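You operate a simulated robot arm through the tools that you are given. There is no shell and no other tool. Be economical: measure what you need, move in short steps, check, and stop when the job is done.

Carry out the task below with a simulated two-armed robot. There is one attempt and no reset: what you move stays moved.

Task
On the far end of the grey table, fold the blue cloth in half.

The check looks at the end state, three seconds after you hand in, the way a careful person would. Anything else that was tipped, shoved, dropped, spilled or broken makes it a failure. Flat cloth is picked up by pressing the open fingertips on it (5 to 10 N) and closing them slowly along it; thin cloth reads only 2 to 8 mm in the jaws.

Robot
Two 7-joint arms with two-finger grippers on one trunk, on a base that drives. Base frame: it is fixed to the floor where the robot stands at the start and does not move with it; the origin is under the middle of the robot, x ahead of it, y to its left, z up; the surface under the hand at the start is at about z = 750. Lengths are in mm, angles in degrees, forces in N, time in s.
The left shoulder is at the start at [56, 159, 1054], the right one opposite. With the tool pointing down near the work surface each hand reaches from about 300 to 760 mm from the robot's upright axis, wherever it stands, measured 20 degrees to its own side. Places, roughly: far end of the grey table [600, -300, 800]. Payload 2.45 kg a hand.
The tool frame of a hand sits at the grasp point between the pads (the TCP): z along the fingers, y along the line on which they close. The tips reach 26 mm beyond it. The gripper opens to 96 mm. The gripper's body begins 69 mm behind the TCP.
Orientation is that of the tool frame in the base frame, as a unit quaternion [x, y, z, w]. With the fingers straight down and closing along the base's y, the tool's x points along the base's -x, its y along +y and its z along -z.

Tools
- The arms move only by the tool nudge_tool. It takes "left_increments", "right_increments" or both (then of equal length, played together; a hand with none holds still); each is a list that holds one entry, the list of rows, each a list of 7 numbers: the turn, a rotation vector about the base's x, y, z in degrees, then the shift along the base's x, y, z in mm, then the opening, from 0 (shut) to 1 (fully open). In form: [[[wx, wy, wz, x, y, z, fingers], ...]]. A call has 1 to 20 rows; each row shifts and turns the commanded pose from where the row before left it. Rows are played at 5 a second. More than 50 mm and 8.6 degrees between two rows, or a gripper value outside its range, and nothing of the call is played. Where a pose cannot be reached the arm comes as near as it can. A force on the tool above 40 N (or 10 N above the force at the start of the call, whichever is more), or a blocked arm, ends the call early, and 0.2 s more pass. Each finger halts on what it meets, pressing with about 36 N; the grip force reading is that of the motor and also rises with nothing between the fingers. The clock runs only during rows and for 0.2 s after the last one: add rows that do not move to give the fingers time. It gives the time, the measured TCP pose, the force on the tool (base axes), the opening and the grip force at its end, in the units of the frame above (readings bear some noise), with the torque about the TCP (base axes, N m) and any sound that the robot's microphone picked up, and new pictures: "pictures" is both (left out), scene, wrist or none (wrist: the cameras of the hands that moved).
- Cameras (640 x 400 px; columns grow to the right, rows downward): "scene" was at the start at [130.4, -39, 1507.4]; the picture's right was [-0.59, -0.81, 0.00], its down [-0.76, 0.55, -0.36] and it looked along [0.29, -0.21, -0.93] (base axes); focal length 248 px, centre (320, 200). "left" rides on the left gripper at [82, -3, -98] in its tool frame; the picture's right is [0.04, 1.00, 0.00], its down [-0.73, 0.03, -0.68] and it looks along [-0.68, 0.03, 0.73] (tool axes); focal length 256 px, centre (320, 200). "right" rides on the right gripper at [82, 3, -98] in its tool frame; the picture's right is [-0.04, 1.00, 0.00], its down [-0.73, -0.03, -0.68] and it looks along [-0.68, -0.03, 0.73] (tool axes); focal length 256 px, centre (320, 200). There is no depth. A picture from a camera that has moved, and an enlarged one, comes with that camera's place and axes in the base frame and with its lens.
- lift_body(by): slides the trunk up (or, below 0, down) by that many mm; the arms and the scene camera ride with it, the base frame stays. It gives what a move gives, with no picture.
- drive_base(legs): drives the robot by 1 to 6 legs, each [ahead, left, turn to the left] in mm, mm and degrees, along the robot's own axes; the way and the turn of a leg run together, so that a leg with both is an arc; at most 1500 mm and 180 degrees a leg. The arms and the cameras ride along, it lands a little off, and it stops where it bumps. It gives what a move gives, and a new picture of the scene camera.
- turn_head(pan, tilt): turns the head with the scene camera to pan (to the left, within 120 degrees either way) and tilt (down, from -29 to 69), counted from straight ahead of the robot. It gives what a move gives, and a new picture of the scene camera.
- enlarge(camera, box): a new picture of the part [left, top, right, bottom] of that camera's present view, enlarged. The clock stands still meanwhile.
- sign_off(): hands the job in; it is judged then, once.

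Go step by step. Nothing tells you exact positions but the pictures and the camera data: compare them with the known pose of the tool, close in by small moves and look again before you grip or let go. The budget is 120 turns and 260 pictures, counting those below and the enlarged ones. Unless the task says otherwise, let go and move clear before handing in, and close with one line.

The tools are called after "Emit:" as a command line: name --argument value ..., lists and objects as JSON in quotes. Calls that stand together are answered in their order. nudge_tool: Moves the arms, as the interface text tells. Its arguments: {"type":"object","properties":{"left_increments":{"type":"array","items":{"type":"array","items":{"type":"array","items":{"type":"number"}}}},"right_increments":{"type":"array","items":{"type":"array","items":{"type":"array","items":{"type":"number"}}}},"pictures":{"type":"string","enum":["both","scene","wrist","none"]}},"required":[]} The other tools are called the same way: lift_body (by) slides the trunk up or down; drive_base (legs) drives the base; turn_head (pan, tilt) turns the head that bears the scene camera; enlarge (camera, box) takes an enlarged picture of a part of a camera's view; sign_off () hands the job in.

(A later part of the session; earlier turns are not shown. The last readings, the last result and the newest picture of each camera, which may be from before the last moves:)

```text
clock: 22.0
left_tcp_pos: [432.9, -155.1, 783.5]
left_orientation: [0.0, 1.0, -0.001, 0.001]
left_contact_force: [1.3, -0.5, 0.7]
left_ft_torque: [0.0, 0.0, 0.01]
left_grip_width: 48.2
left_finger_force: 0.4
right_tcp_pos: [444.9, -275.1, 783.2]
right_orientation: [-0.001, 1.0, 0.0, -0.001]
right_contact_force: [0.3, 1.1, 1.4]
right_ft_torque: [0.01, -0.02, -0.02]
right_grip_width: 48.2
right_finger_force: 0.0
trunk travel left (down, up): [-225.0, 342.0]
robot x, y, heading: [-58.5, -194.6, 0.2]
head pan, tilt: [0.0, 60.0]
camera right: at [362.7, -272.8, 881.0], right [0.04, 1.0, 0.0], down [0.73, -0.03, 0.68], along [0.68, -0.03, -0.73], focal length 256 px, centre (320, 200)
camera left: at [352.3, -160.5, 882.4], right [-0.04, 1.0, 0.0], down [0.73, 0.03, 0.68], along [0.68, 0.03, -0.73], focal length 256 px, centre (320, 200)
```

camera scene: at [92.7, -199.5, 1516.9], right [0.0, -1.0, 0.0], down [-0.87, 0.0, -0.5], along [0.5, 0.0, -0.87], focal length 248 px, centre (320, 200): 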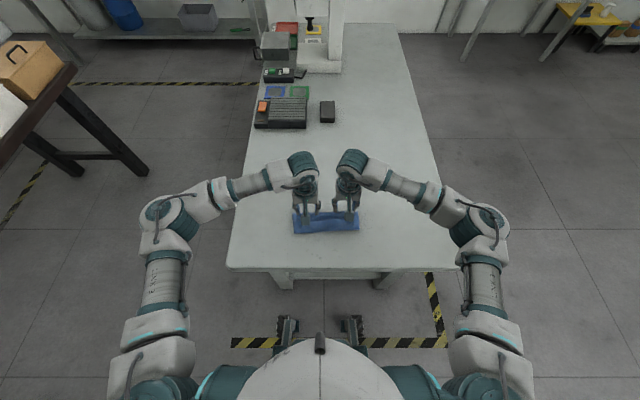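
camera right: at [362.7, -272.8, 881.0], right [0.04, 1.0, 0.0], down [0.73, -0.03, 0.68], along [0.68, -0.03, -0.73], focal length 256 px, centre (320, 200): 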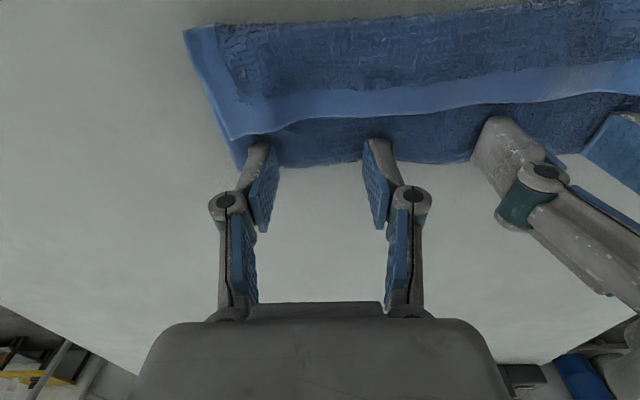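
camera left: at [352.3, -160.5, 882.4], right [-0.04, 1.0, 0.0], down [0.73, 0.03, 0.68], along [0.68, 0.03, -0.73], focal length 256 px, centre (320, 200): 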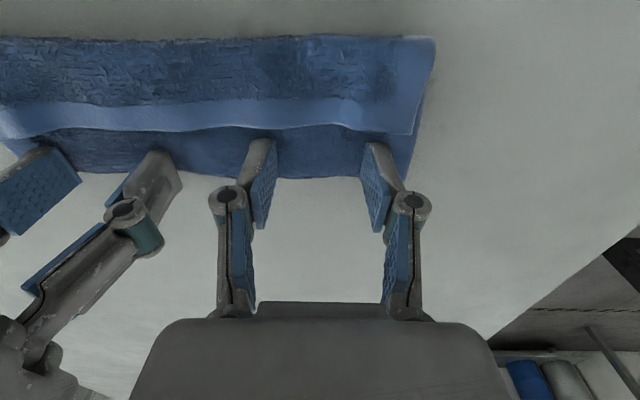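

The whole bundle slid instead of unrolling, so I need to lift the lip edge itself. I'll raise the hands, tilt the fingers back toward the robot so that only their leading corner meets the lip edge, and re-pinch with a small bite.

Emit:
nudge_tool --left_increments '[[[0, 0, 0, 4, 0, 20, 0.5], [0, 7.5, 0, -5, 5, 16, 0.3], [0, 7.5, 0, -7, 5, 0, 0.3], [0, 7.5, 0, -7, 5, 0, 0.3], [0, 7.5, 0, -6, 5, 0, 0.3], [0, 0, 0, 0, 0, 0, 0.3]]]' --right_increments '[[[0, 0, 0, 4, 0, 20, 0.5], [0, 7.5, 0, -7, -5, 16, 0.3], [0, 7.5, 0, -7, -5, 0, 0.3], [0, 7.5, 0, -7, -5, 0, 0.3], [0, 7.5, 0, -8, -5, 0, 0.3], [0, 0, 0, 0, 0, 0, 0.3]]]' --pictures "wrist"

Emit:
enlarge --camera "scene" --box '[264, 190, 392, 270]'

```text
clock: 23.4
left_tcp_pos: [415.7, -136.7, 822.1]
left_orientation: [-0.001, 0.966, -0.001, -0.26]
left_contact_force: [-0.4, 0.0, -0.8]
left_ft_torque: [0.02, 0.0, 0.01]
left_grip_width: 28.8
left_finger_force: 0.0
right_tcp_pos: [417.8, -295.6, 818.3]
right_orientation: [-0.001, 0.966, 0.001, -0.259]
right_contact_force: [-0.2, 0.7, 0.8]
right_ft_torque: [-0.03, 0.01, -0.01]
right_grip_width: 28.8
right_finger_force: 0.2
trunk travel left (down, up): [-225.0, 342.0]
robot x, y, heading: [-59.0, -201.2, -0.1]
head pan, tilt: [0.0, 60.0]
camera right: at [396.1, -294.3, 944.4], right [0.03, 1.0, -0.02], down [0.98, -0.03, 0.22], along [0.22, -0.03, -0.98], focal length 256 px, centre (320, 200)
camera left: at [392.6, -141.0, 948.0], right [-0.04, 1.0, 0.02], down [0.98, 0.03, 0.22], along [0.22, 0.03, -0.98], focal length 256 px, centre (320, 200)
```

right: 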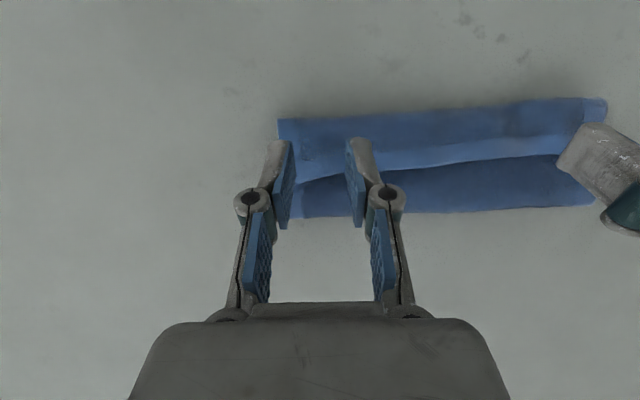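
left: 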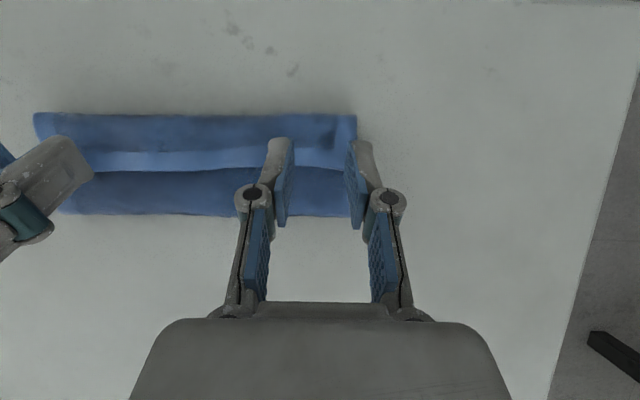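

```text
5.00 times, centred on (328, 230) of scene
camera zoom: at [94.2, -199.7, 1516.6], right [0.0, -1.0, 0.0], down [-0.87, 0.0, -0.5], along [0.5, 0.0, -0.87], focal length 1238 px, centre (280, 50)
```

zoom: 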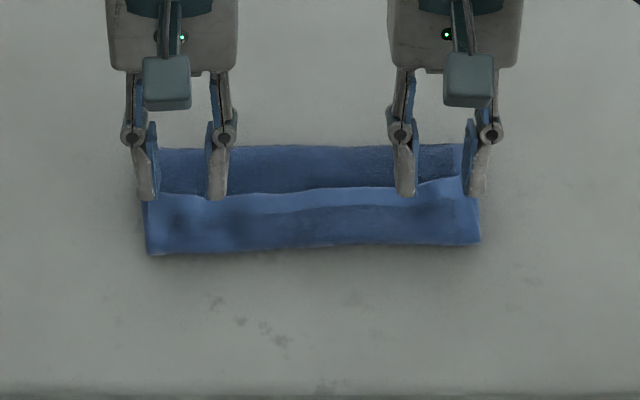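

The geometry works: right finger corners sit about 5 mm inside the lip edge, and the left needs −6 mm. I'll descend to light contact.

Emit:
nudge_tool --left_increments '[[[0, 0, 0, -6, 0, -12, 0.3], [0, 0, 0, 0, 0, -12, 0.3], [0, 0, 0, 0, 0, -7, 0.3], [0, 0, 0, 0, 0, -3, 0.3], [0, 0, 0, 0, 0, 0, 0.3]]]' --right_increments '[[[0, 0, 0, 0, 0, -11, 0.3], [0, 0, 0, 0, 0, -11, 0.3], [0, 0, 0, 0, 0, -5, 0.3], [0, 0, 0, 0, 0, -3, 0.3], [0, 0, 0, 0, 0, 0, 0.3]]]' --pictures "wrist"

```text
clock: 24.6
left_tcp_pos: [407.3, -137.1, 786.5]
left_orientation: [-0.001, 0.966, -0.002, -0.259]
left_contact_force: [-0.2, -2.0, 8.9]
left_ft_torque: [-0.02, 0.0, -0.01]
left_grip_width: 29.3
left_finger_force: 0.3
right_tcp_pos: [420.5, -296.1, 788.7]
right_orientation: [-0.001, 0.966, 0.0, -0.259]
right_contact_force: [0.0, 0.9, 2.4]
right_ft_torque: [-0.02, 0.01, 0.01]
right_grip_width: 29.0
right_finger_force: 0.0
trunk travel left (down, up): [-225.0, 342.0]
robot x, y, heading: [-61.5, -199.2, -0.2]
head pan, tilt: [0.0, 60.0]
camera right: at [397.5, -294.7, 913.5], right [0.03, 1.0, -0.02], down [0.97, -0.03, 0.22], along [0.22, -0.03, -0.98], focal length 256 px, centre (320, 200)
camera left: at [385.3, -141.1, 912.2], right [-0.04, 1.0, 0.02], down [0.97, 0.03, 0.22], along [0.22, 0.03, -0.97], focal length 256 px, centre (320, 200)
```

right: 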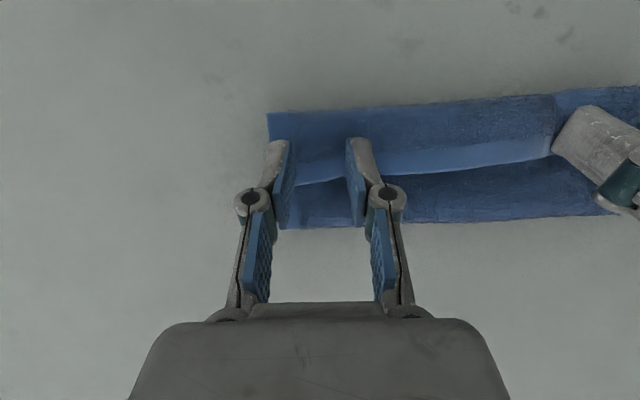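
left: 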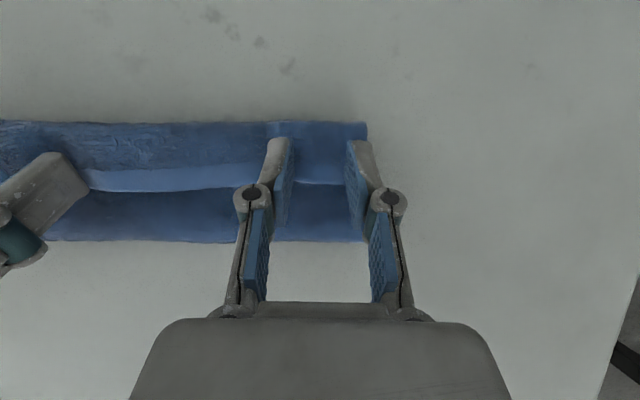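

Left presses 9 N with its corner about 3 mm inside the edge. The right needs −4 mm and slightly more force; then I'll close both slowly.

Emit:
nudge_tool --left_increments '[[[0, 0, 0, 0, 0, 0, 0.3], [0, 0, 0, 0, 0, 0, 0.3], [0, 0, 0, 0, 0, 0, 0.3], [0, 0, 0, 0, 0, 0, 0.25], [0, 0, 0, 0, 0, 0, 0.2], [0, 0, 0, 0, 0, 0, 0.15], [0, 0, 0, 0, 0, 0, 0.1], [0, 0, 0, 0, 0, 0, 0.05], [0, 0, 0, 0, 0, 0, 0], [0, 0, 0, 0, 0, 0, 0], [0, 0, 0, 0, 0, 0, 0]]]' --right_increments '[[[0, 0, 0, -4, 0, 3, 0.3], [0, 0, 0, 0, 0, -5, 0.3], [0, 0, 0, 0, 0, -1, 0.3], [0, 0, 0, 0, 0, 0, 0.25], [0, 0, 0, 0, 0, 0, 0.2], [0, 0, 0, 0, 0, 0, 0.15], [0, 0, 0, 0, 0, 0, 0.1], [0, 0, 0, 0, 0, 0, 0.05], [0, 0, 0, 0, 0, 0, 0], [0, 0, 0, 0, 0, 0, 0], [0, 0, 0, 0, 0, 0, 0]]]' --pictures "wrist"

```text
clock: 27.0
left_tcp_pos: [407.5, -135.6, 785.8]
left_orientation: [-0.001, 0.966, -0.001, -0.258]
left_contact_force: [0.2, -2.9, 13.3]
left_ft_torque: [-0.1, 0.03, 0.04]
left_grip_width: 6.3
left_finger_force: 34.9
right_tcp_pos: [415.0, -295.7, 785.8]
right_orientation: [-0.001, 0.966, 0.0, -0.259]
right_contact_force: [0.2, 2.0, 3.7]
right_ft_torque: [0.07, 0.03, 0.03]
right_grip_width: 2.8
right_finger_force: 32.1
trunk travel left (down, up): [-225.0, 342.0]
robot x, y, heading: [-62.5, -196.7, 0.1]
head pan, tilt: [0.0, 60.0]
camera right: at [393.2, -294.6, 911.6], right [0.03, 1.0, -0.02], down [0.97, -0.03, 0.22], along [0.22, -0.03, -0.98], focal length 256 px, centre (320, 200)
camera left: at [385.0, -140.9, 912.0], right [-0.04, 1.0, 0.02], down [0.97, 0.03, 0.22], along [0.22, 0.03, -0.97], focal length 256 px, centre (320, 200)
```

right: 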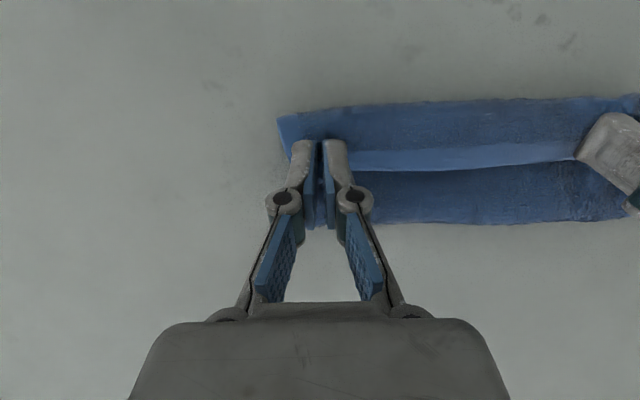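
left: 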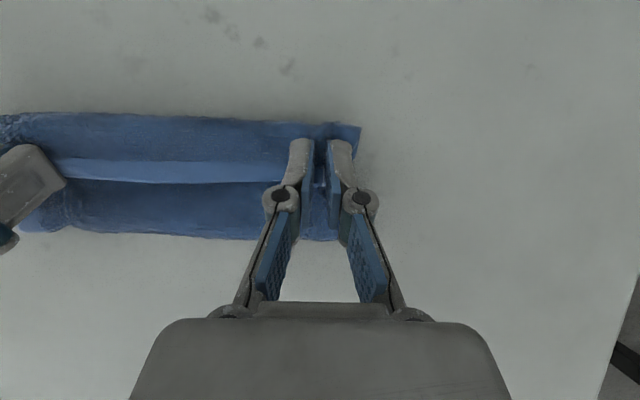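

Both closed: left 6.3 mm, possibly two layers, and right 2.8 mm. I'll lift a bit and inspect what is held.

Emit:
nudge_tool --left_increments '[[[0, 0, 0, 0, 0, 10, 0], [0, 0, 0, 0, 0, 15, 0], [0, 0, 0, 0, 0, 15, 0], [0, 0, 0, 0, 0, 15, 0], [0, 0, 0, 0, 0, 0, 0]]]' --right_increments '[[[0, 0, 0, 0, 0, 10, 0], [0, 0, 0, 0, 0, 15, 0], [0, 0, 0, 0, 0, 15, 0], [0, 0, 0, 0, 0, 15, 0], [0, 0, 0, 0, 0, 0, 0]]]' --pictures "wrist"

Emit:
enlarge --camera "scene" --box '[264, 190, 392, 270]'

```text
clock: 28.2
left_tcp_pos: [408.6, -135.8, 840.5]
left_orientation: [0.001, 0.966, 0.0, -0.26]
left_contact_force: [0.4, -1.8, -0.2]
left_ft_torque: [-0.05, 0.04, 0.05]
left_grip_width: 5.9
left_finger_force: 33.9
right_tcp_pos: [416.4, -295.1, 840.7]
right_orientation: [0.0, 0.966, 0.001, -0.26]
right_contact_force: [2.0, 0.5, -0.6]
right_ft_torque: [0.03, 0.02, 0.01]
right_grip_width: 2.7
right_finger_force: 31.6
trunk travel left (down, up): [-225.0, 342.0]
robot x, y, heading: [-60.1, -198.5, 0.2]
head pan, tilt: [0.0, 60.0]
camera right: at [394.2, -293.2, 966.3], right [0.03, 1.0, -0.02], down [0.98, -0.03, 0.22], along [0.22, -0.03, -0.98], focal length 256 px, centre (320, 200)
camera left: at [387.2, -140.9, 965.7], right [-0.04, 1.0, 0.02], down [0.97, 0.03, 0.22], along [0.22, 0.03, -0.98], focal length 256 px, centre (320, 200)
```

right: 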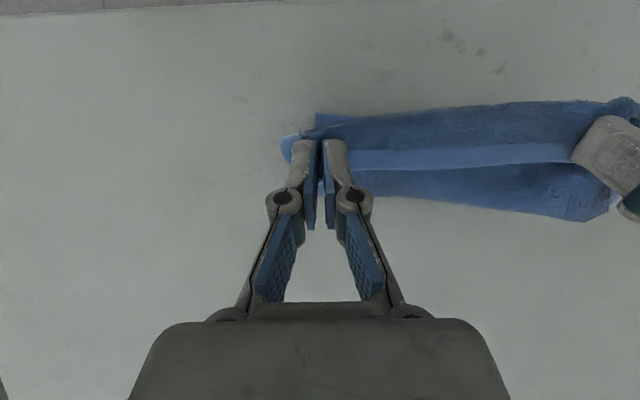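
left: 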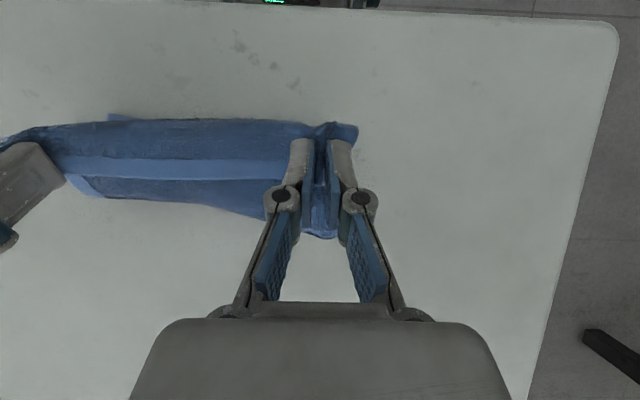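

```text
5.00 times, centred on (328, 230) of scene
camera zoom: at [95.1, -199.6, 1516.4], right [0.0, -1.0, 0.0], down [-0.87, 0.0, -0.49], along [0.49, 0.0, -0.87], focal length 1238 px, centre (280, 50)
```

zoom: 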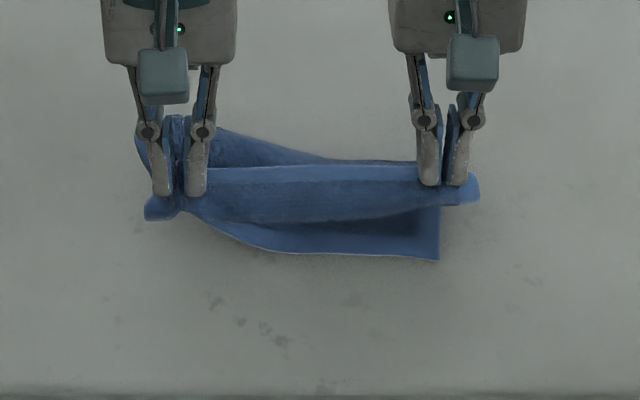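

The right holds just the lip edge, but the left caught several layers. I'll set both down, release only the left, and lift it clear.

Emit:
nudge_tool --left_increments '[[[0, 0, 0, 0, 0, -15, 0], [0, 0, 0, 0, 0, -15, 0], [0, 0, 0, 0, 0, -15, 0], [0, 0, 0, 0, 0, -5, 0], [0, 0, 0, 0, 0, 0, 0.2], [0, 0, 0, 0, 0, 0, 0.4], [0, 0, 0, 0, 0, 0, 0.4], [0, 0, 0, 8, 0, 14, 0.4], [0, 0, 0, 10, 5, 30, 0.4], [0, 0, 0, 20, 20, 40, 0.4]]]' --right_increments '[[[0, 0, 0, 0, 0, -15, 0], [0, 0, 0, 0, 0, -10, 0], [0, 0, 0, 0, 0, 0, 0], [0, 0, 0, 0, 0, 0, 0], [0, 0, 0, 0, 0, 0, 0], [0, 0, 0, 0, 0, 0, 0], [0, 0, 0, 0, 0, 0, 0], [0, 0, 0, 0, 0, 0, 0], [0, 0, 0, 0, 0, 0, 0], [0, 0, 0, 0, 0, 0, 0]]]' --pictures "scene"

Emit:
enlarge --camera "scene" --box '[264, 190, 392, 270]'

```text
clock: 30.4
left_tcp_pos: [448.6, -114.0, 876.5]
left_orientation: [-0.001, 0.966, -0.001, -0.259]
left_contact_force: [0.3, 0.4, -0.8]
left_ft_torque: [-0.03, -0.01, 0.03]
left_grip_width: 38.1
left_finger_force: 0.1
right_tcp_pos: [414.4, -295.1, 815.2]
right_orientation: [-0.001, 0.966, 0.0, -0.259]
right_contact_force: [0.0, -0.5, 0.1]
right_ft_torque: [-0.04, 0.0, 0.05]
right_grip_width: 2.6
right_finger_force: 32.2
trunk travel left (down, up): [-225.0, 342.0]
robot x, y, heading: [-60.6, -196.3, 0.4]
head pan, tilt: [0.0, 60.0]
camera scene: at [94.1, -199.4, 1516.7], right [0.0, -1.0, 0.0], down [-0.87, 0.0, -0.5], along [0.5, 0.0, -0.87], focal length 248 px, centre (320, 200)
```

scene: 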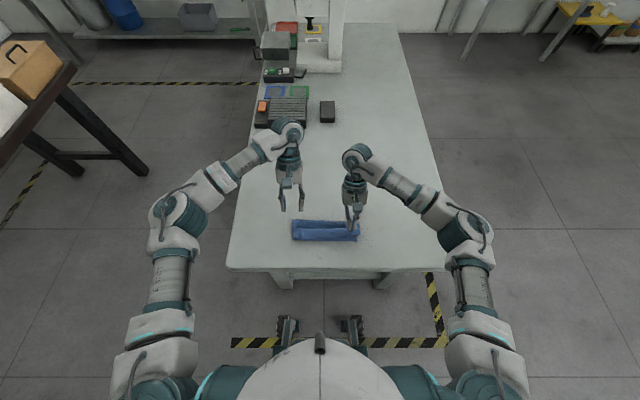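

```text
5.00 times, centred on (328, 230) of scene
camera zoom: at [94.1, -199.4, 1516.7], right [0.0, -1.0, 0.0], down [-0.87, 0.0, -0.5], along [0.5, 0.0, -0.87], focal length 1238 px, centre (280, 50)
```

zoom: 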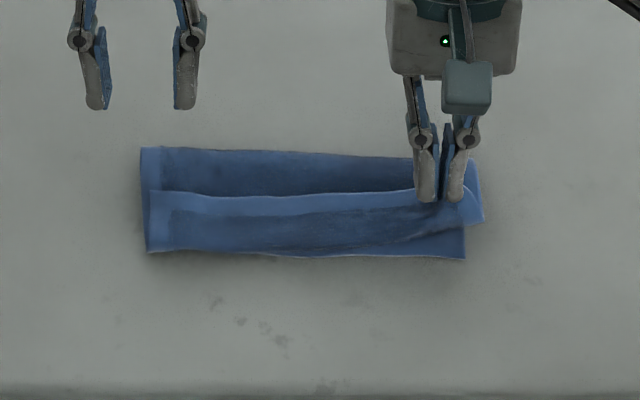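

The left released cleanly and the right still holds the lip corner. I'll use the right hand to carry the corner up and forward, unrolling the cloth so I can redo the fold cleanly.

Emit:
nudge_tool --right_increments '[[[0, 0, 0, 0, -2, 30, 0], [0, 0, 0, 5, -2, 30, 0], [0, -6, 0, 15, -2, 25, 0], [0, -6, 0, 20, -2, 10, 0], [0, -6, 0, 20, -2, 0, 0], [0, -6, 0, 20, -2, -10, 0], [0, -6, 0, 20, -2, -15, 0], [0, 0, 0, 20, -2, -25, 0], [0, 0, 0, 15, -2, -25, 0], [0, 0, 0, 0, 0, 0, 0]]]' --pictures "both"

Emit:
enlarge --camera "scene" --box '[264, 180, 392, 260]'

```text
clock: 32.6
left_tcp_pos: [447.0, -114.7, 876.4]
left_orientation: [-0.001, 0.966, 0.0, -0.259]
left_contact_force: [0.2, 0.0, -0.2]
left_ft_torque: [0.01, 0.0, -0.02]
left_grip_width: 38.3
left_finger_force: 0.0
right_tcp_pos: [549.7, -313.5, 835.1]
right_orientation: [-0.001, 1.0, 0.0, -0.001]
right_contact_force: [0.7, -0.6, -1.0]
right_ft_torque: [0.0, 0.0, 0.03]
right_grip_width: 2.6
right_finger_force: 32.5
trunk travel left (down, up): [-225.0, 342.0]
robot x, y, heading: [-58.9, -196.2, 0.0]
head pan, tilt: [0.0, 60.0]
camera scene: at [94.8, -199.6, 1516.6], right [0.0, -1.0, 0.0], down [-0.87, 0.0, -0.5], along [0.5, 0.0, -0.87], focal length 248 px, centre (320, 200)
camera right: at [468.3, -311.3, 933.5], right [0.04, 1.0, 0.0], down [0.73, -0.03, 0.68], along [0.68, -0.03, -0.73], focal length 256 px, centre (320, 200)
```

scene: 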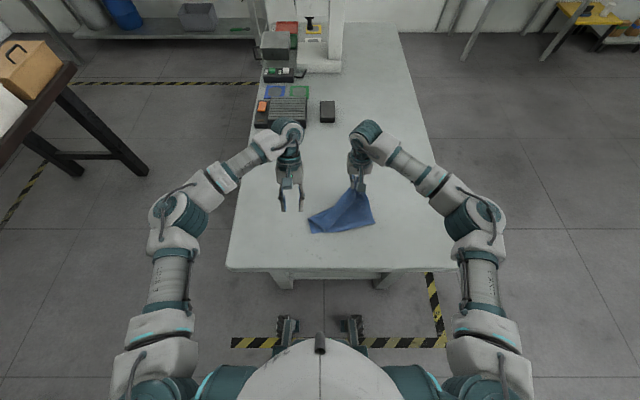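
right: 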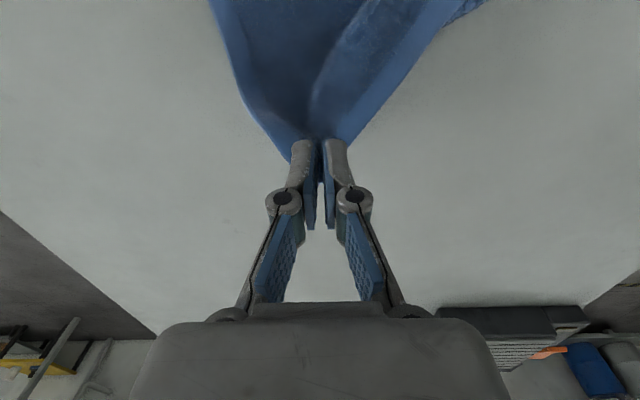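

```text
5.00 times, centred on (328, 220) of scene
camera zoom: at [94.8, -199.6, 1516.6], right [0.0, -1.0, 0.0], down [-0.87, 0.0, -0.5], along [0.5, 0.0, -0.87], focal length 1238 px, centre (280, 100)
```

zoom: 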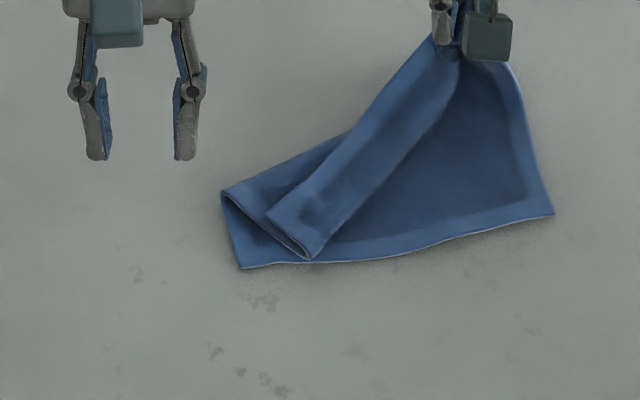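

The right half unrolled. The far-left corner is still folded back near (438,−192). I'll bring the left hand over it, yawed about 42° to line up with that edge.

Emit:
nudge_tool --left_increments '[[[0, 0, 7, 0, -15, -5, 0.3], [0, 0, 7, 0, -16, -5, 0.3], [0, 0, 7, 0, -16, -10, 0.3], [0, 0, 7, 1, -16, -10, 0.3], [0, 0, 7, 1, -15, -10, 0.3], [0, 0, 7, 1, -15, -8, 0.3], [0, 0, 0, 0, 0, 0, 0.3]]]' --pictures "wrist"

Emit:
enlarge --camera "scene" --box '[264, 180, 392, 260]'

```text
clock: 34.2
left_tcp_pos: [446.8, -204.4, 826.1]
left_orientation: [-0.347, 0.901, -0.093, -0.242]
left_contact_force: [0.0, 0.0, -0.4]
left_ft_torque: [-0.01, 0.0, 0.0]
left_grip_width: 28.8
left_finger_force: 0.0
right_tcp_pos: [550.3, -312.9, 835.1]
right_orientation: [-0.001, 1.0, 0.0, -0.001]
right_contact_force: [0.1, -0.3, -0.7]
right_ft_torque: [-0.01, 0.02, 0.04]
right_grip_width: 2.8
right_finger_force: 31.7
trunk travel left (down, up): [-225.0, 342.0]
robot x, y, heading: [-58.8, -198.4, -0.1]
head pan, tilt: [0.0, 60.0]
camera left: at [433.5, -223.2, 952.7], right [-0.7, 0.72, 0.02], down [0.7, 0.68, 0.22], along [0.14, 0.17, -0.98], focal length 256 px, centre (320, 200)
```

left: 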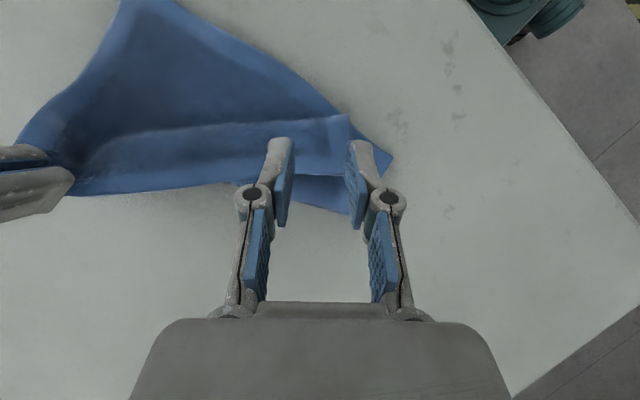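

```text
5.00 times, centred on (328, 220) of scene
camera zoom: at [95.0, -199.9, 1516.5], right [0.0, -1.0, 0.0], down [-0.87, 0.0, -0.49], along [0.49, 0.0, -0.87], focal length 1238 px, centre (280, 100)
```

zoom: 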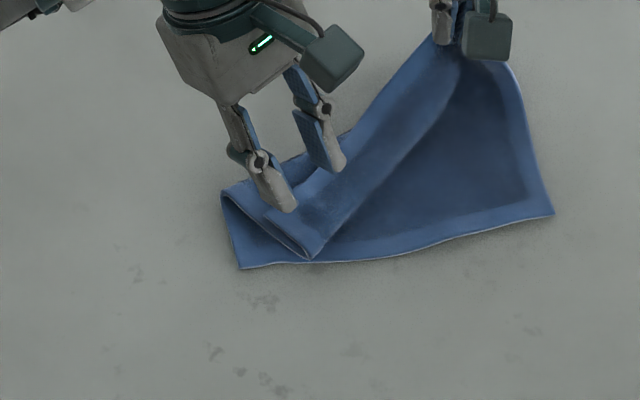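

The left finger corners line up about 5 mm inside the lip's free edge. I'll descend to light contact.

Emit:
nudge_tool --left_increments '[[[0, 0, 0, 0, 0, -12, 0.3], [0, 0, 0, 0, 0, -12, 0.3], [0, 0, 0, 0, 0, -7, 0.3], [0, 0, 0, 0, 0, -3, 0.3], [0, 0, 0, 0, 0, -1.5, 0.3], [0, 0, 0, 0, 0, 0, 0.3]]]' --pictures "wrist"

```text
clock: 35.6
left_tcp_pos: [447.8, -203.8, 791.4]
left_orientation: [-0.347, 0.901, -0.093, -0.242]
left_contact_force: [0.2, -0.4, -0.3]
left_ft_torque: [0.01, -0.03, 0.02]
left_grip_width: 28.9
left_finger_force: 0.1
right_tcp_pos: [550.0, -313.3, 835.3]
right_orientation: [-0.001, 1.0, -0.001, -0.001]
right_contact_force: [0.4, 0.4, -0.1]
right_ft_torque: [0.0, -0.03, 0.01]
right_grip_width: 2.8
right_finger_force: 32.2
trunk travel left (down, up): [-225.0, 342.0]
robot x, y, heading: [-60.5, -197.0, 0.1]
head pan, tilt: [0.0, 60.0]
camera left: at [434.7, -223.3, 917.0], right [-0.7, 0.72, 0.02], down [0.7, 0.68, 0.22], along [0.15, 0.17, -0.97], focal length 256 px, centre (320, 200)
```

left: 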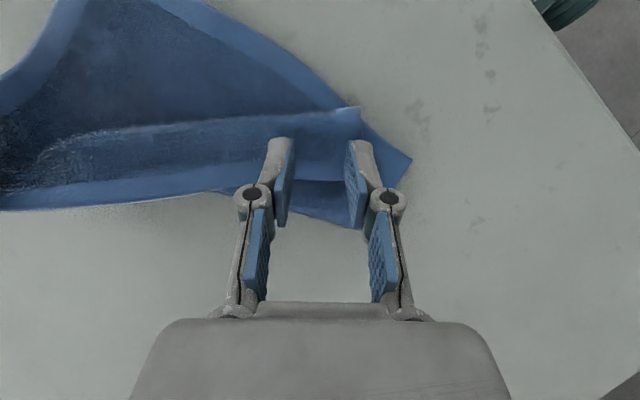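

Emit:
nudge_tool --left_increments '[[[0, 0, 0, 0, 0, -1.5, 0.3], [0, 0, 0, 0, 0, -1.5, 0.3], [0, 0, 0, 0, 0, 0, 0.3]]]' --pictures "none"

```text
clock: 36.4
left_tcp_pos: [448.9, -205.0, 786.8]
left_orientation: [-0.348, 0.901, -0.093, -0.242]
left_contact_force: [0.7, 0.5, 3.9]
left_ft_torque: [-0.03, -0.01, 0.03]
left_grip_width: 29.1
left_finger_force: 0.1
right_tcp_pos: [550.1, -313.7, 835.5]
right_orientation: [-0.002, 1.0, 0.0, -0.001]
right_contact_force: [-0.5, 0.4, 0.8]
right_ft_torque: [0.03, 0.02, 0.04]
right_grip_width: 2.8
right_finger_force: 32.5
trunk travel left (down, up): [-225.0, 342.0]
robot x, y, heading: [-58.5, -193.1, 0.3]
head pan, tilt: [0.0, 60.0]
```

The left tips touch at about 4 N, which is right. I'll close slowly, with a slight rise at the end, then lift and look.

Emit:
nudge_tool --left_increments '[[[0, 0, 0, 0, 0, 0, 0.25], [0, 0, 0, 0, 0, 0, 0.2], [0, 0, 0, 0, 0, 0, 0.15], [0, 0, 0, 0, 0, 0.5, 0.1], [0, 0, 0, 0, 0, 0.5, 0.05], [0, 0, 0, 0, 0, 0.5, 0], [0, 0, 0, 0, 0, 0, 0], [0, 0, 0, 0, 0, 0, 0], [0, 0, 0, 0, 0, 10, 0], [0, 0, 0, 0, 0, 15, 0], [0, 0, 0, 0, 0, 15, 0], [0, 0, 0, 0, 0, 0, 0]]]' --pictures "wrist"

Emit:
enlarge --camera "scene" --box '[264, 180, 392, 260]'

```text
clock: 39.0
left_tcp_pos: [447.9, -204.5, 830.4]
left_orientation: [-0.347, 0.902, -0.093, -0.241]
left_contact_force: [0.1, -0.2, 1.2]
left_ft_torque: [0.04, 0.0, -0.01]
left_grip_width: 5.9
left_finger_force: 34.5
right_tcp_pos: [550.6, -313.6, 836.0]
right_orientation: [0.0, 1.0, 0.0, -0.001]
right_contact_force: [-0.5, 0.2, 0.3]
right_ft_torque: [0.02, 0.01, 0.01]
right_grip_width: 2.7
right_finger_force: 31.7
trunk travel left (down, up): [-225.0, 342.0]
robot x, y, heading: [-59.9, -198.2, 0.1]
head pan, tilt: [0.0, 60.0]
camera left: at [435.1, -223.2, 956.5], right [-0.7, 0.72, 0.02], down [0.7, 0.68, 0.22], along [0.14, 0.17, -0.98], focal length 256 px, centre (320, 200)
```

left: 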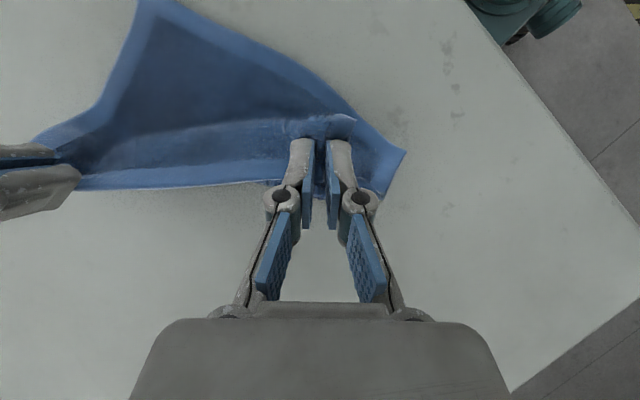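

```text
5.00 times, centred on (328, 220) of scene
camera zoom: at [95.3, -200.0, 1516.4], right [0.0, -1.0, 0.0], down [-0.87, 0.0, -0.49], along [0.49, 0.0, -0.87], focal length 1238 px, centre (280, 100)
```

zoom: 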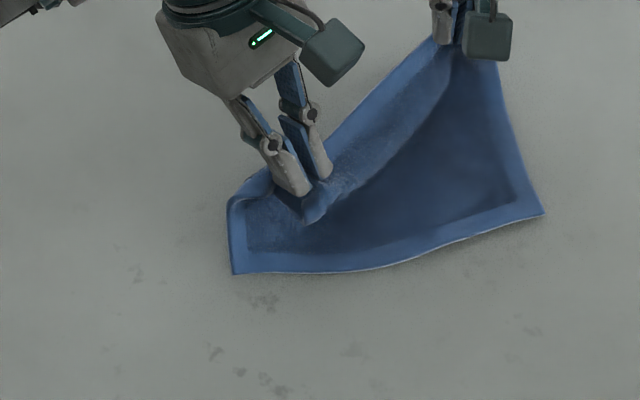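

The left again has two layers. I'll release it gently and withdraw, then raise the right hand so the far edge rises free of the lower layers.

Emit:
nudge_tool --left_increments '[[[0, 0, 0, 0, 0, 0, 0.2], [0, 0, 0, 0, 0, 0, 0.4], [0, 0, 0, 0, 0, 0, 0.4], [0, 0, 0, 10, 10, 20, 0.4], [0, 0, 0, 15, 15, 30, 0.4], [0, 0, 0, 10, 40, 20, 0.4], [0, 0, 0, 0, 40, 0, 0.4], [0, 0, 0, 0, 0, 0, 0.4], [0, 0, 0, 0, 0, 0, 0.4]]]' --right_increments '[[[0, 0, 0, 0, 0, 0, 0], [0, 0, 0, 0, 0, 0, 0], [0, 0, 0, 0, 0, 0, 0], [0, 0, 0, 0, 0, 10, 0], [0, 0, 0, 0, 0, 20, 0], [0, 0, 0, 0, 0, 20, 0], [0, 0, 0, 0, 0, 20, 0], [0, 0, 0, 0, 0, 20, 0], [0, 0, 0, 0, 0, 0, 0]]]' --pictures "wrist"

Emit:
enlarge --camera "scene" --box '[264, 180, 392, 260]'

```text
clock: 41.0
left_tcp_pos: [485.7, -99.8, 898.8]
left_orientation: [-0.347, 0.901, -0.094, -0.242]
left_contact_force: [-0.1, -0.3, 0.0]
left_ft_torque: [0.06, -0.01, 0.0]
left_grip_width: 38.6
left_finger_force: 0.1
right_tcp_pos: [550.2, -312.9, 925.2]
right_orientation: [0.0, 1.0, 0.0, -0.001]
right_contact_force: [-0.1, 0.1, 0.0]
right_ft_torque: [-0.05, 0.01, 0.04]
right_grip_width: 2.5
right_finger_force: 32.1
trunk travel left (down, up): [-225.0, 342.0]
robot x, y, heading: [-58.2, -196.3, 0.1]
head pan, tilt: [0.0, 60.0]
camera right: at [469.8, -309.9, 1023.4], right [0.04, 1.0, 0.0], down [0.73, -0.03, 0.68], along [0.68, -0.03, -0.74], focal length 256 px, centre (320, 200)
camera left: at [471.0, -118.5, 1025.5], right [-0.7, 0.72, 0.02], down [0.7, 0.68, 0.22], along [0.14, 0.17, -0.98], focal length 256 px, centre (320, 200)
```

right: 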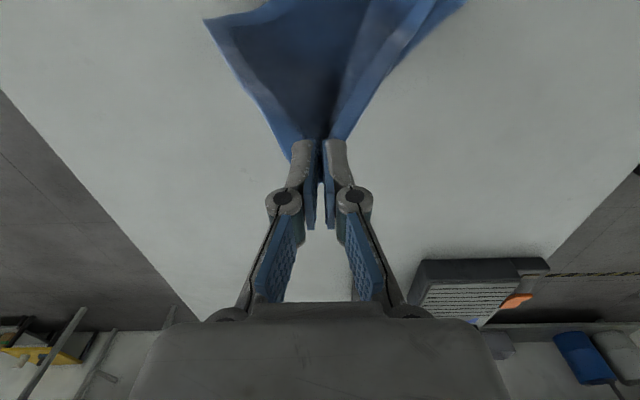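
left: 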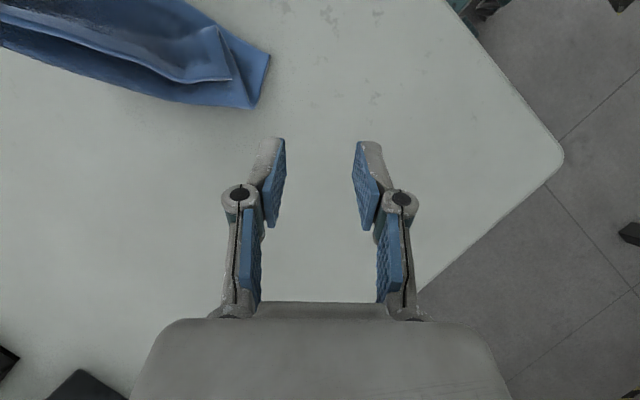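

```text
5.00 times, centred on (328, 220) of scene
camera zoom: at [95.4, -200.3, 1516.4], right [0.0, -1.0, 0.0], down [-0.87, 0.0, -0.49], along [0.49, 0.0, -0.87], focal length 1238 px, centre (280, 100)
```

zoom: 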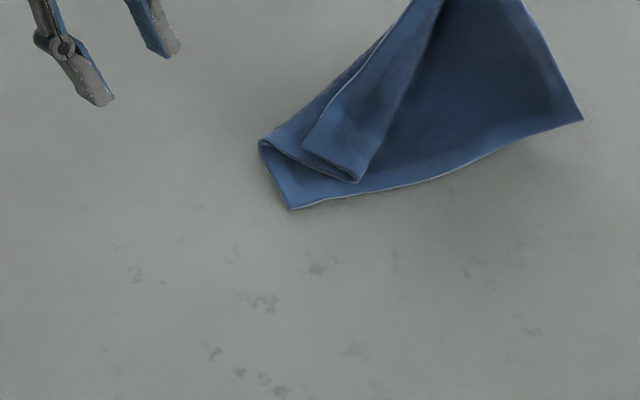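

The roll persists at the far-left corner. I'll raise the right hand so the cloth hangs freely from its corner and unrolls.

Emit:
nudge_tool --right_increments '[[[0, 0, 0, -5, 0, 30, 0], [0, 0, 0, -5, 0, 30, 0], [0, 0, 0, -10, 0, 30, 0], [0, 0, 0, -10, 0, 30, 0], [0, 0, 0, -10, 0, 20, 0], [0, 0, 0, 0, 0, 0, 0], [0, 0, 0, 0, 0, 0, 0]]]' --left_increments '[[[0, 0, -7, -10, 10, 0, 0.5], [0, 0, -7, -10, 10, 0, 0.5], [0, 0, -7, -10, 10, 0, 0.5], [0, 0, -7, -10, 0, 0, 0.5], [0, 0, -7, -10, 0, 0, 0.5], [0, 0, -7, 0, 0, 0, 0.5], [0, 0, 0, 0, 0, 0, 0.5]]]' --pictures "both"

```text
clock: 42.6
left_tcp_pos: [434.2, -68.1, 900.7]
left_orientation: [0.0, 0.966, -0.001, -0.259]
left_contact_force: [-1.0, 0.0, 0.3]
left_ft_torque: [0.01, -0.03, -0.01]
left_grip_width: 48.0
left_finger_force: 0.1
right_tcp_pos: [510.3, -313.3, 1067.0]
right_orientation: [0.0, 1.0, 0.0, -0.001]
right_contact_force: [0.5, -0.4, -0.6]
right_ft_torque: [-0.02, 0.02, 0.02]
right_grip_width: 2.7
right_finger_force: 31.3
trunk travel left (down, up): [-225.0, 342.0]
robot x, y, heading: [-58.2, -198.6, 0.0]
head pan, tilt: [0.0, 60.0]
camera scene: at [94.9, -199.5, 1516.5], right [0.0, -1.0, 0.0], down [-0.87, 0.0, -0.5], along [0.5, 0.0, -0.87], focal length 248 px, centre (320, 200)
camera right: at [428.1, -310.2, 1164.1], right [0.04, 1.0, 0.0], down [0.73, -0.03, 0.68], along [0.68, -0.03, -0.74], focal length 256 px, centre (320, 200)
camera left: at [412.4, -73.5, 1026.3], right [-0.03, 1.0, 0.02], down [0.97, 0.03, 0.22], along [0.22, 0.03, -0.98], focal length 256 px, centre (320, 200)
```

scene: 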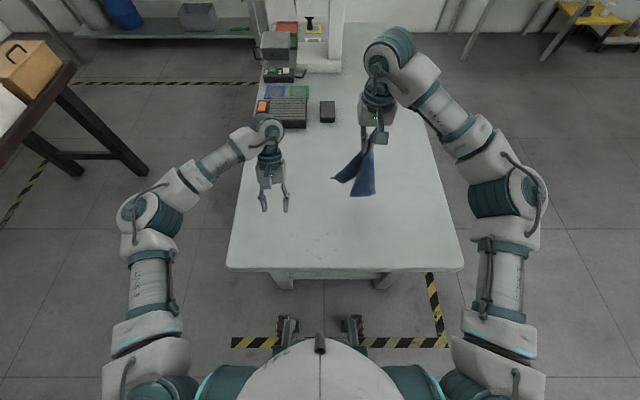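
right: 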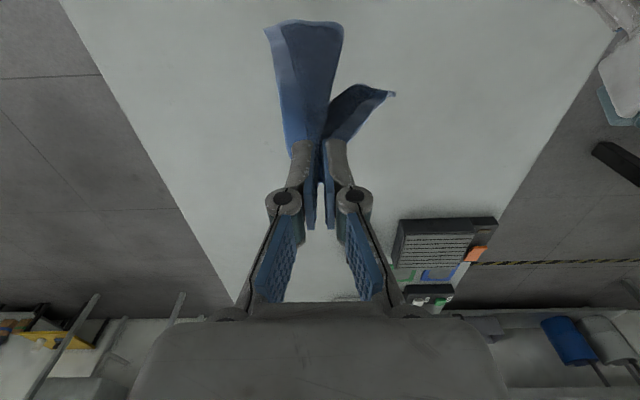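
left: 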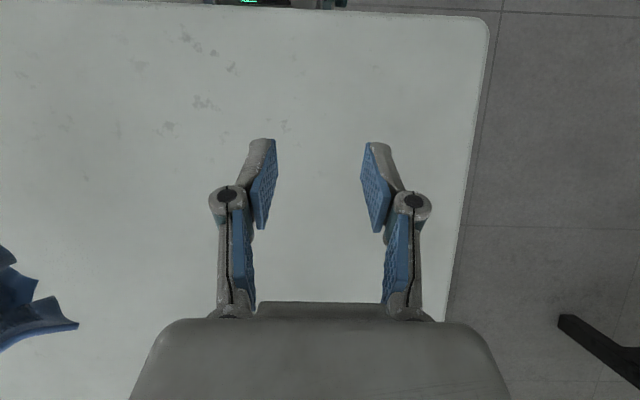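

Emit:
enlarge --camera "scene" --box '[312, 110, 408, 210]'

Emit:
enlarge --camera "right" --box '[240, 0, 420, 170]'

```text
4.00 times, centred on (360, 160) of scene
camera zoom: at [94.9, -199.5, 1516.5], right [0.0, -1.0, 0.0], down [-0.87, 0.0, -0.5], along [0.5, 0.0, -0.87], focal length 990 px, centre (160, 360)
```

zoom: 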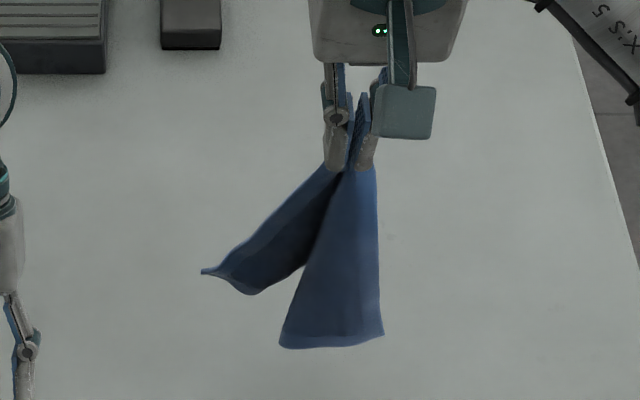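

```text
2.35 times, centred on (330, 85) of right
camera zoom: at [428.1, -310.2, 1164.1], right [0.04, 1.0, 0.0], down [0.73, -0.03, 0.68], along [0.68, -0.03, -0.74], focal length 602 px, centre (296, 471)
```

zoom: 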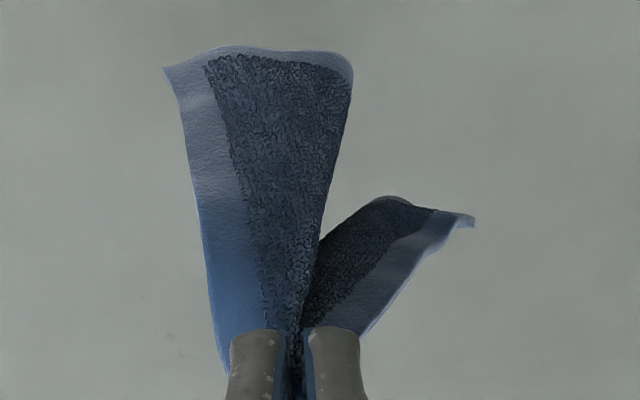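

The cloth now hangs unrolled; its far-left corner is at about (537,−233,880). I'll turn the left gripper to close along x and lean it in from the left side, to pinch that corner in the air.

Emit:
nudge_tool --left_increments '[[[0, -7.5, 0, 5, 0, 2, 0.7], [0, -7.5, 0, 5, 0, 2, 0.7], [0, -7.5, 0, 5, 0, 2, 0.7], [0, -7.5, 0, 5, 0, 2, 0.7], [0, 0, -8.2, 5, -2, 2, 0.7], [0, 0, -8.2, 5, -2, 2, 0.7], [0, 0, -8.2, 5, -2, 2, 0.7], [0, 0, -8.2, 5, -2, 2, 0.7], [0, 0, -8.2, 5, -2, 2, 0.7], [0, 0, -8.2, 5, -2, 2, 0.7], [0, 0, -8.2, 5, -2, 2, 0.7], [0, 0, -8.2, 5, -2, 2, 0.7], [0, 0, -8.2, 5, -2, 2, 0.7], [0, 0, -8.2, 5, -2, 2, 0.7], [0, 0, -8, 5, -2, 2, 0.7], [-7, 0, 0, 5, -4, 2, 0.7], [-7, 0, 0, 5, -4, 2, 0.7], [-7, 0, 0, 5, -4, 2, 0.7], [-7, 0, 0, 5, -4, 2, 0.7], [-7, 0, 0, 5, -4, 2, 0.7]]]' --pictures "both"

```text
clock: 46.8
left_tcp_pos: [488.9, -84.3, 921.6]
left_orientation: [0.437, 0.899, -0.029, 0.013]
left_contact_force: [-0.6, -0.4, -0.6]
left_ft_torque: [0.0, -0.02, -0.03]
left_grip_width: 67.2
left_finger_force: 0.1
left hand out of reach, approached as far as the arm can: row 11, 12, 13, 14, 15, 16, 17, 18, 19, 20
right_tcp_pos: [510.5, -311.5, 1065.1]
right_orientation: [-0.001, 1.0, 0.0, 0.0]
right_contact_force: [0.6, 0.0, -0.1]
right_ft_torque: [-0.01, -0.01, 0.04]
right_grip_width: 2.6
right_finger_force: 31.9
trunk travel left (down, up): [-225.0, 342.0]
robot x, y, heading: [-55.7, -192.4, 0.3]
head pan, tilt: [0.0, 60.0]
camera scene: at [94.8, -198.9, 1516.5], right [0.0, -1.0, 0.0], down [-0.87, 0.0, -0.5], along [0.5, 0.0, -0.87], focal length 248 px, centre (320, 200)
camera left: at [435.3, -16.9, 1016.5], right [0.76, 0.65, -0.04], down [0.48, -0.52, 0.71], along [0.44, -0.56, -0.7], focal length 256 px, centre (320, 200)
```

scene: 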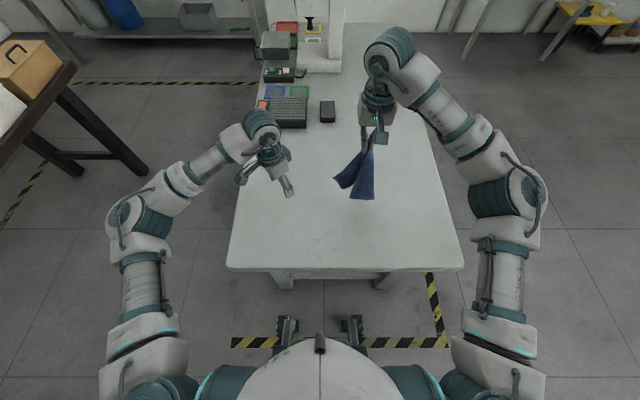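
left: 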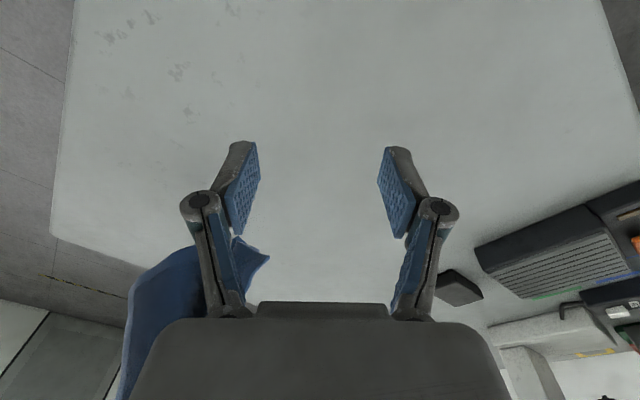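

The left wrist hit its yaw limit in that direction. I'll yaw the other way to about +40°, then lean the hand in from the left, staging beside the hanging corner.

Emit:
nudge_tool --left_increments '[[[0, 0, 8.4, 4, 0, 2, 0.9], [0, 0, 8.4, 4, 0, 2, 0.9], [0, 0, 8.4, 4, 0, 2, 0.9], [0, 0, 8.4, 4, -4, 2, 0.9], [0, 0, 8.4, 4, -4, 2, 0.9], [0, 0, 8.4, 4, -4, 2, 0.9], [0, 0, 8.4, 4, -6, 2, 0.9], [0, 0, 8.4, 4, -6, 2, 0.9], [0, 0, 8.4, 4, -6, 2, 0.9], [0, 0, 8.4, 4, -6, 2, 0.9], [0, 0, 8, 4, -6, 1, 0.9], [-7, 0, 0, 4, -6, 1, 0.9], [-7, 0, 0, 0, -6, 1, 0.9], [-7, 0, 0, 0, -6, 1, 0.9], [-7, 0, 0, 0, -6, 0, 0.9], [-7, 0, 0, 0, -6, 0, 0.9]]]' --pictures "both"

Emit:
enlarge --camera "scene" --box '[272, 100, 400, 210]'

```text
clock: 50.2
left_tcp_pos: [535.8, -155.1, 945.3]
left_orientation: [-0.336, 0.892, -0.293, -0.077]
left_contact_force: [0.8, 0.5, -0.1]
left_ft_torque: [0.0, 0.02, 0.02]
left_grip_width: 86.3
left_finger_force: 0.1
right_tcp_pos: [509.6, -311.6, 1066.3]
right_orientation: [0.001, 1.0, 0.0, -0.001]
right_contact_force: [0.3, -0.4, -0.6]
right_ft_torque: [0.0, 0.01, 0.05]
right_grip_width: 2.7
right_finger_force: 32.0
trunk travel left (down, up): [-225.0, 342.0]
robot x, y, heading: [-60.6, -198.2, -0.0]
head pan, tilt: [0.0, 60.0]
camera scene: at [95.3, -198.3, 1516.4], right [0.0, -1.0, 0.0], down [-0.87, 0.0, -0.49], along [0.49, 0.0, -0.87], focal length 248 px, centre (320, 200)
camera left: at [470.7, -147.7, 1055.5], right [-0.67, 0.58, -0.46], down [0.5, 0.81, 0.3], along [0.54, -0.03, -0.84], focal length 256 px, centre (320, 200)
```

scene: 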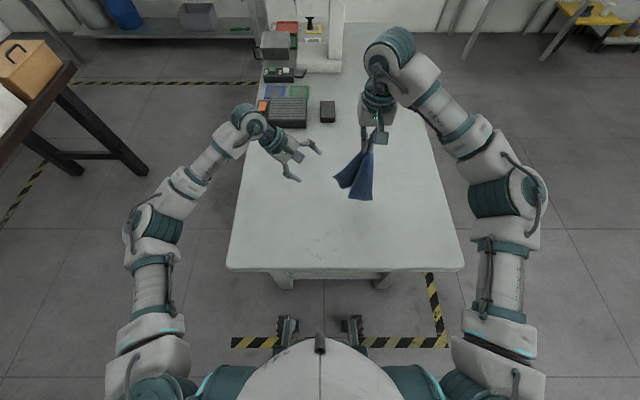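
left: 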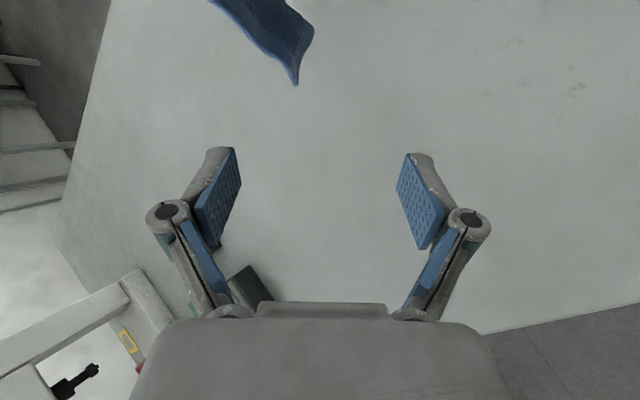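

```text
3.64 times, centred on (336, 155) of scene
camera zoom: at [95.3, -198.3, 1516.4], right [0.0, -1.0, 0.0], down [-0.87, 0.0, -0.49], along [0.49, 0.0, -0.87], focal length 900 px, centre (262, 364)
```

zoom: 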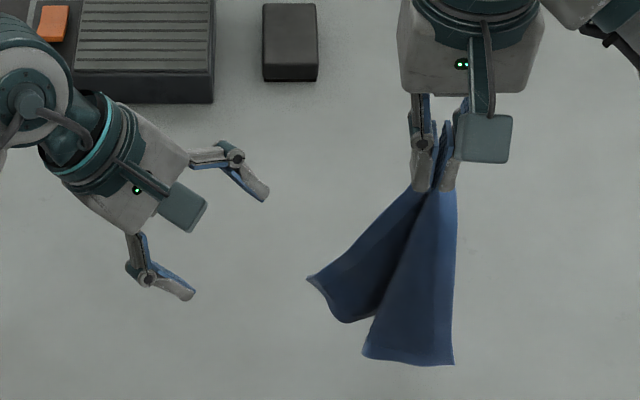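

The left hand is nicely posed. The corner triangulates to (547,−238,870). I'll move in so that the corner sits between the open pads.

Emit:
nudge_tool --left_increments '[[[0, 0, 0, 4, -24, -13, 0.9], [0, 0, 0, 4, -24, -13, 0.9], [0, 0, 0, 1, -10, -14, 0.9], [0, 0, 0, 1, -10, -14, 0.9], [0, 0, 0, 1, -9, -13, 0.9], [0, 0, 0, 0, 0, 0, 0.9]]]' --pictures "wrist"

Emit:
enlarge --camera "scene" --box '[272, 100, 400, 210]'

```text
clock: 51.6
left_tcp_pos: [548.6, -230.8, 878.8]
left_orientation: [-0.337, 0.892, -0.292, -0.075]
left_contact_force: [0.8, -0.5, 0.0]
left_ft_torque: [0.01, 0.02, 0.05]
left_grip_width: 86.3
left_finger_force: 0.1
right_tcp_pos: [509.8, -311.4, 1065.6]
right_orientation: [-0.001, 1.0, 0.0, -0.001]
right_contact_force: [0.8, -0.4, -0.5]
right_ft_torque: [-0.03, 0.0, 0.01]
right_grip_width: 2.8
right_finger_force: 32.2
trunk travel left (down, up): [-225.0, 342.0]
robot x, y, heading: [-63.9, -193.0, 0.1]
head pan, tilt: [0.0, 60.0]
camera left: at [481.9, -223.6, 988.4], right [-0.67, 0.58, -0.46], down [0.5, 0.81, 0.3], along [0.55, -0.03, -0.84], focal length 256 px, centre (320, 200)
```

left: 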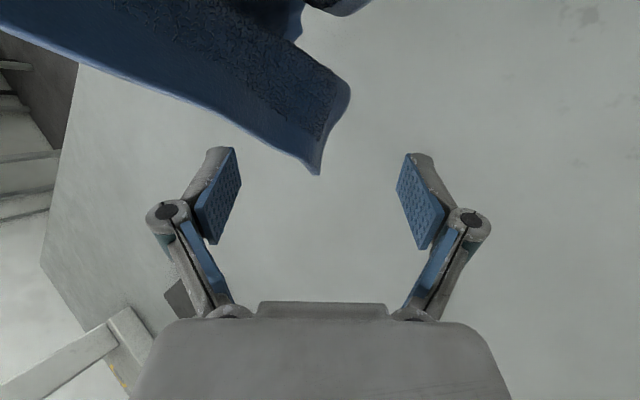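

```text
3.64 times, centred on (336, 155) of scene
camera zoom: at [94.9, -199.6, 1516.5], right [0.0, -1.0, 0.0], down [-0.87, 0.0, -0.5], along [0.5, 0.0, -0.87], focal length 900 px, centre (262, 364)
```

zoom: 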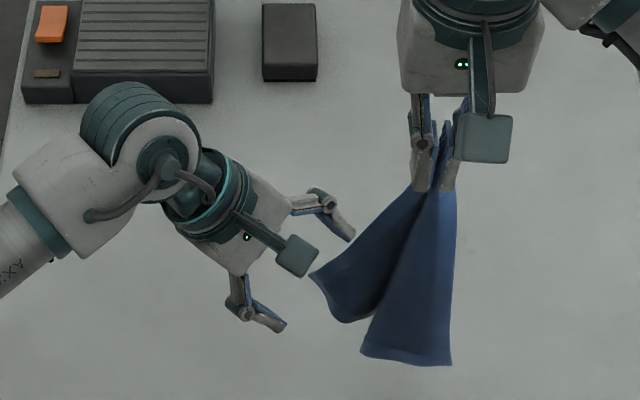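

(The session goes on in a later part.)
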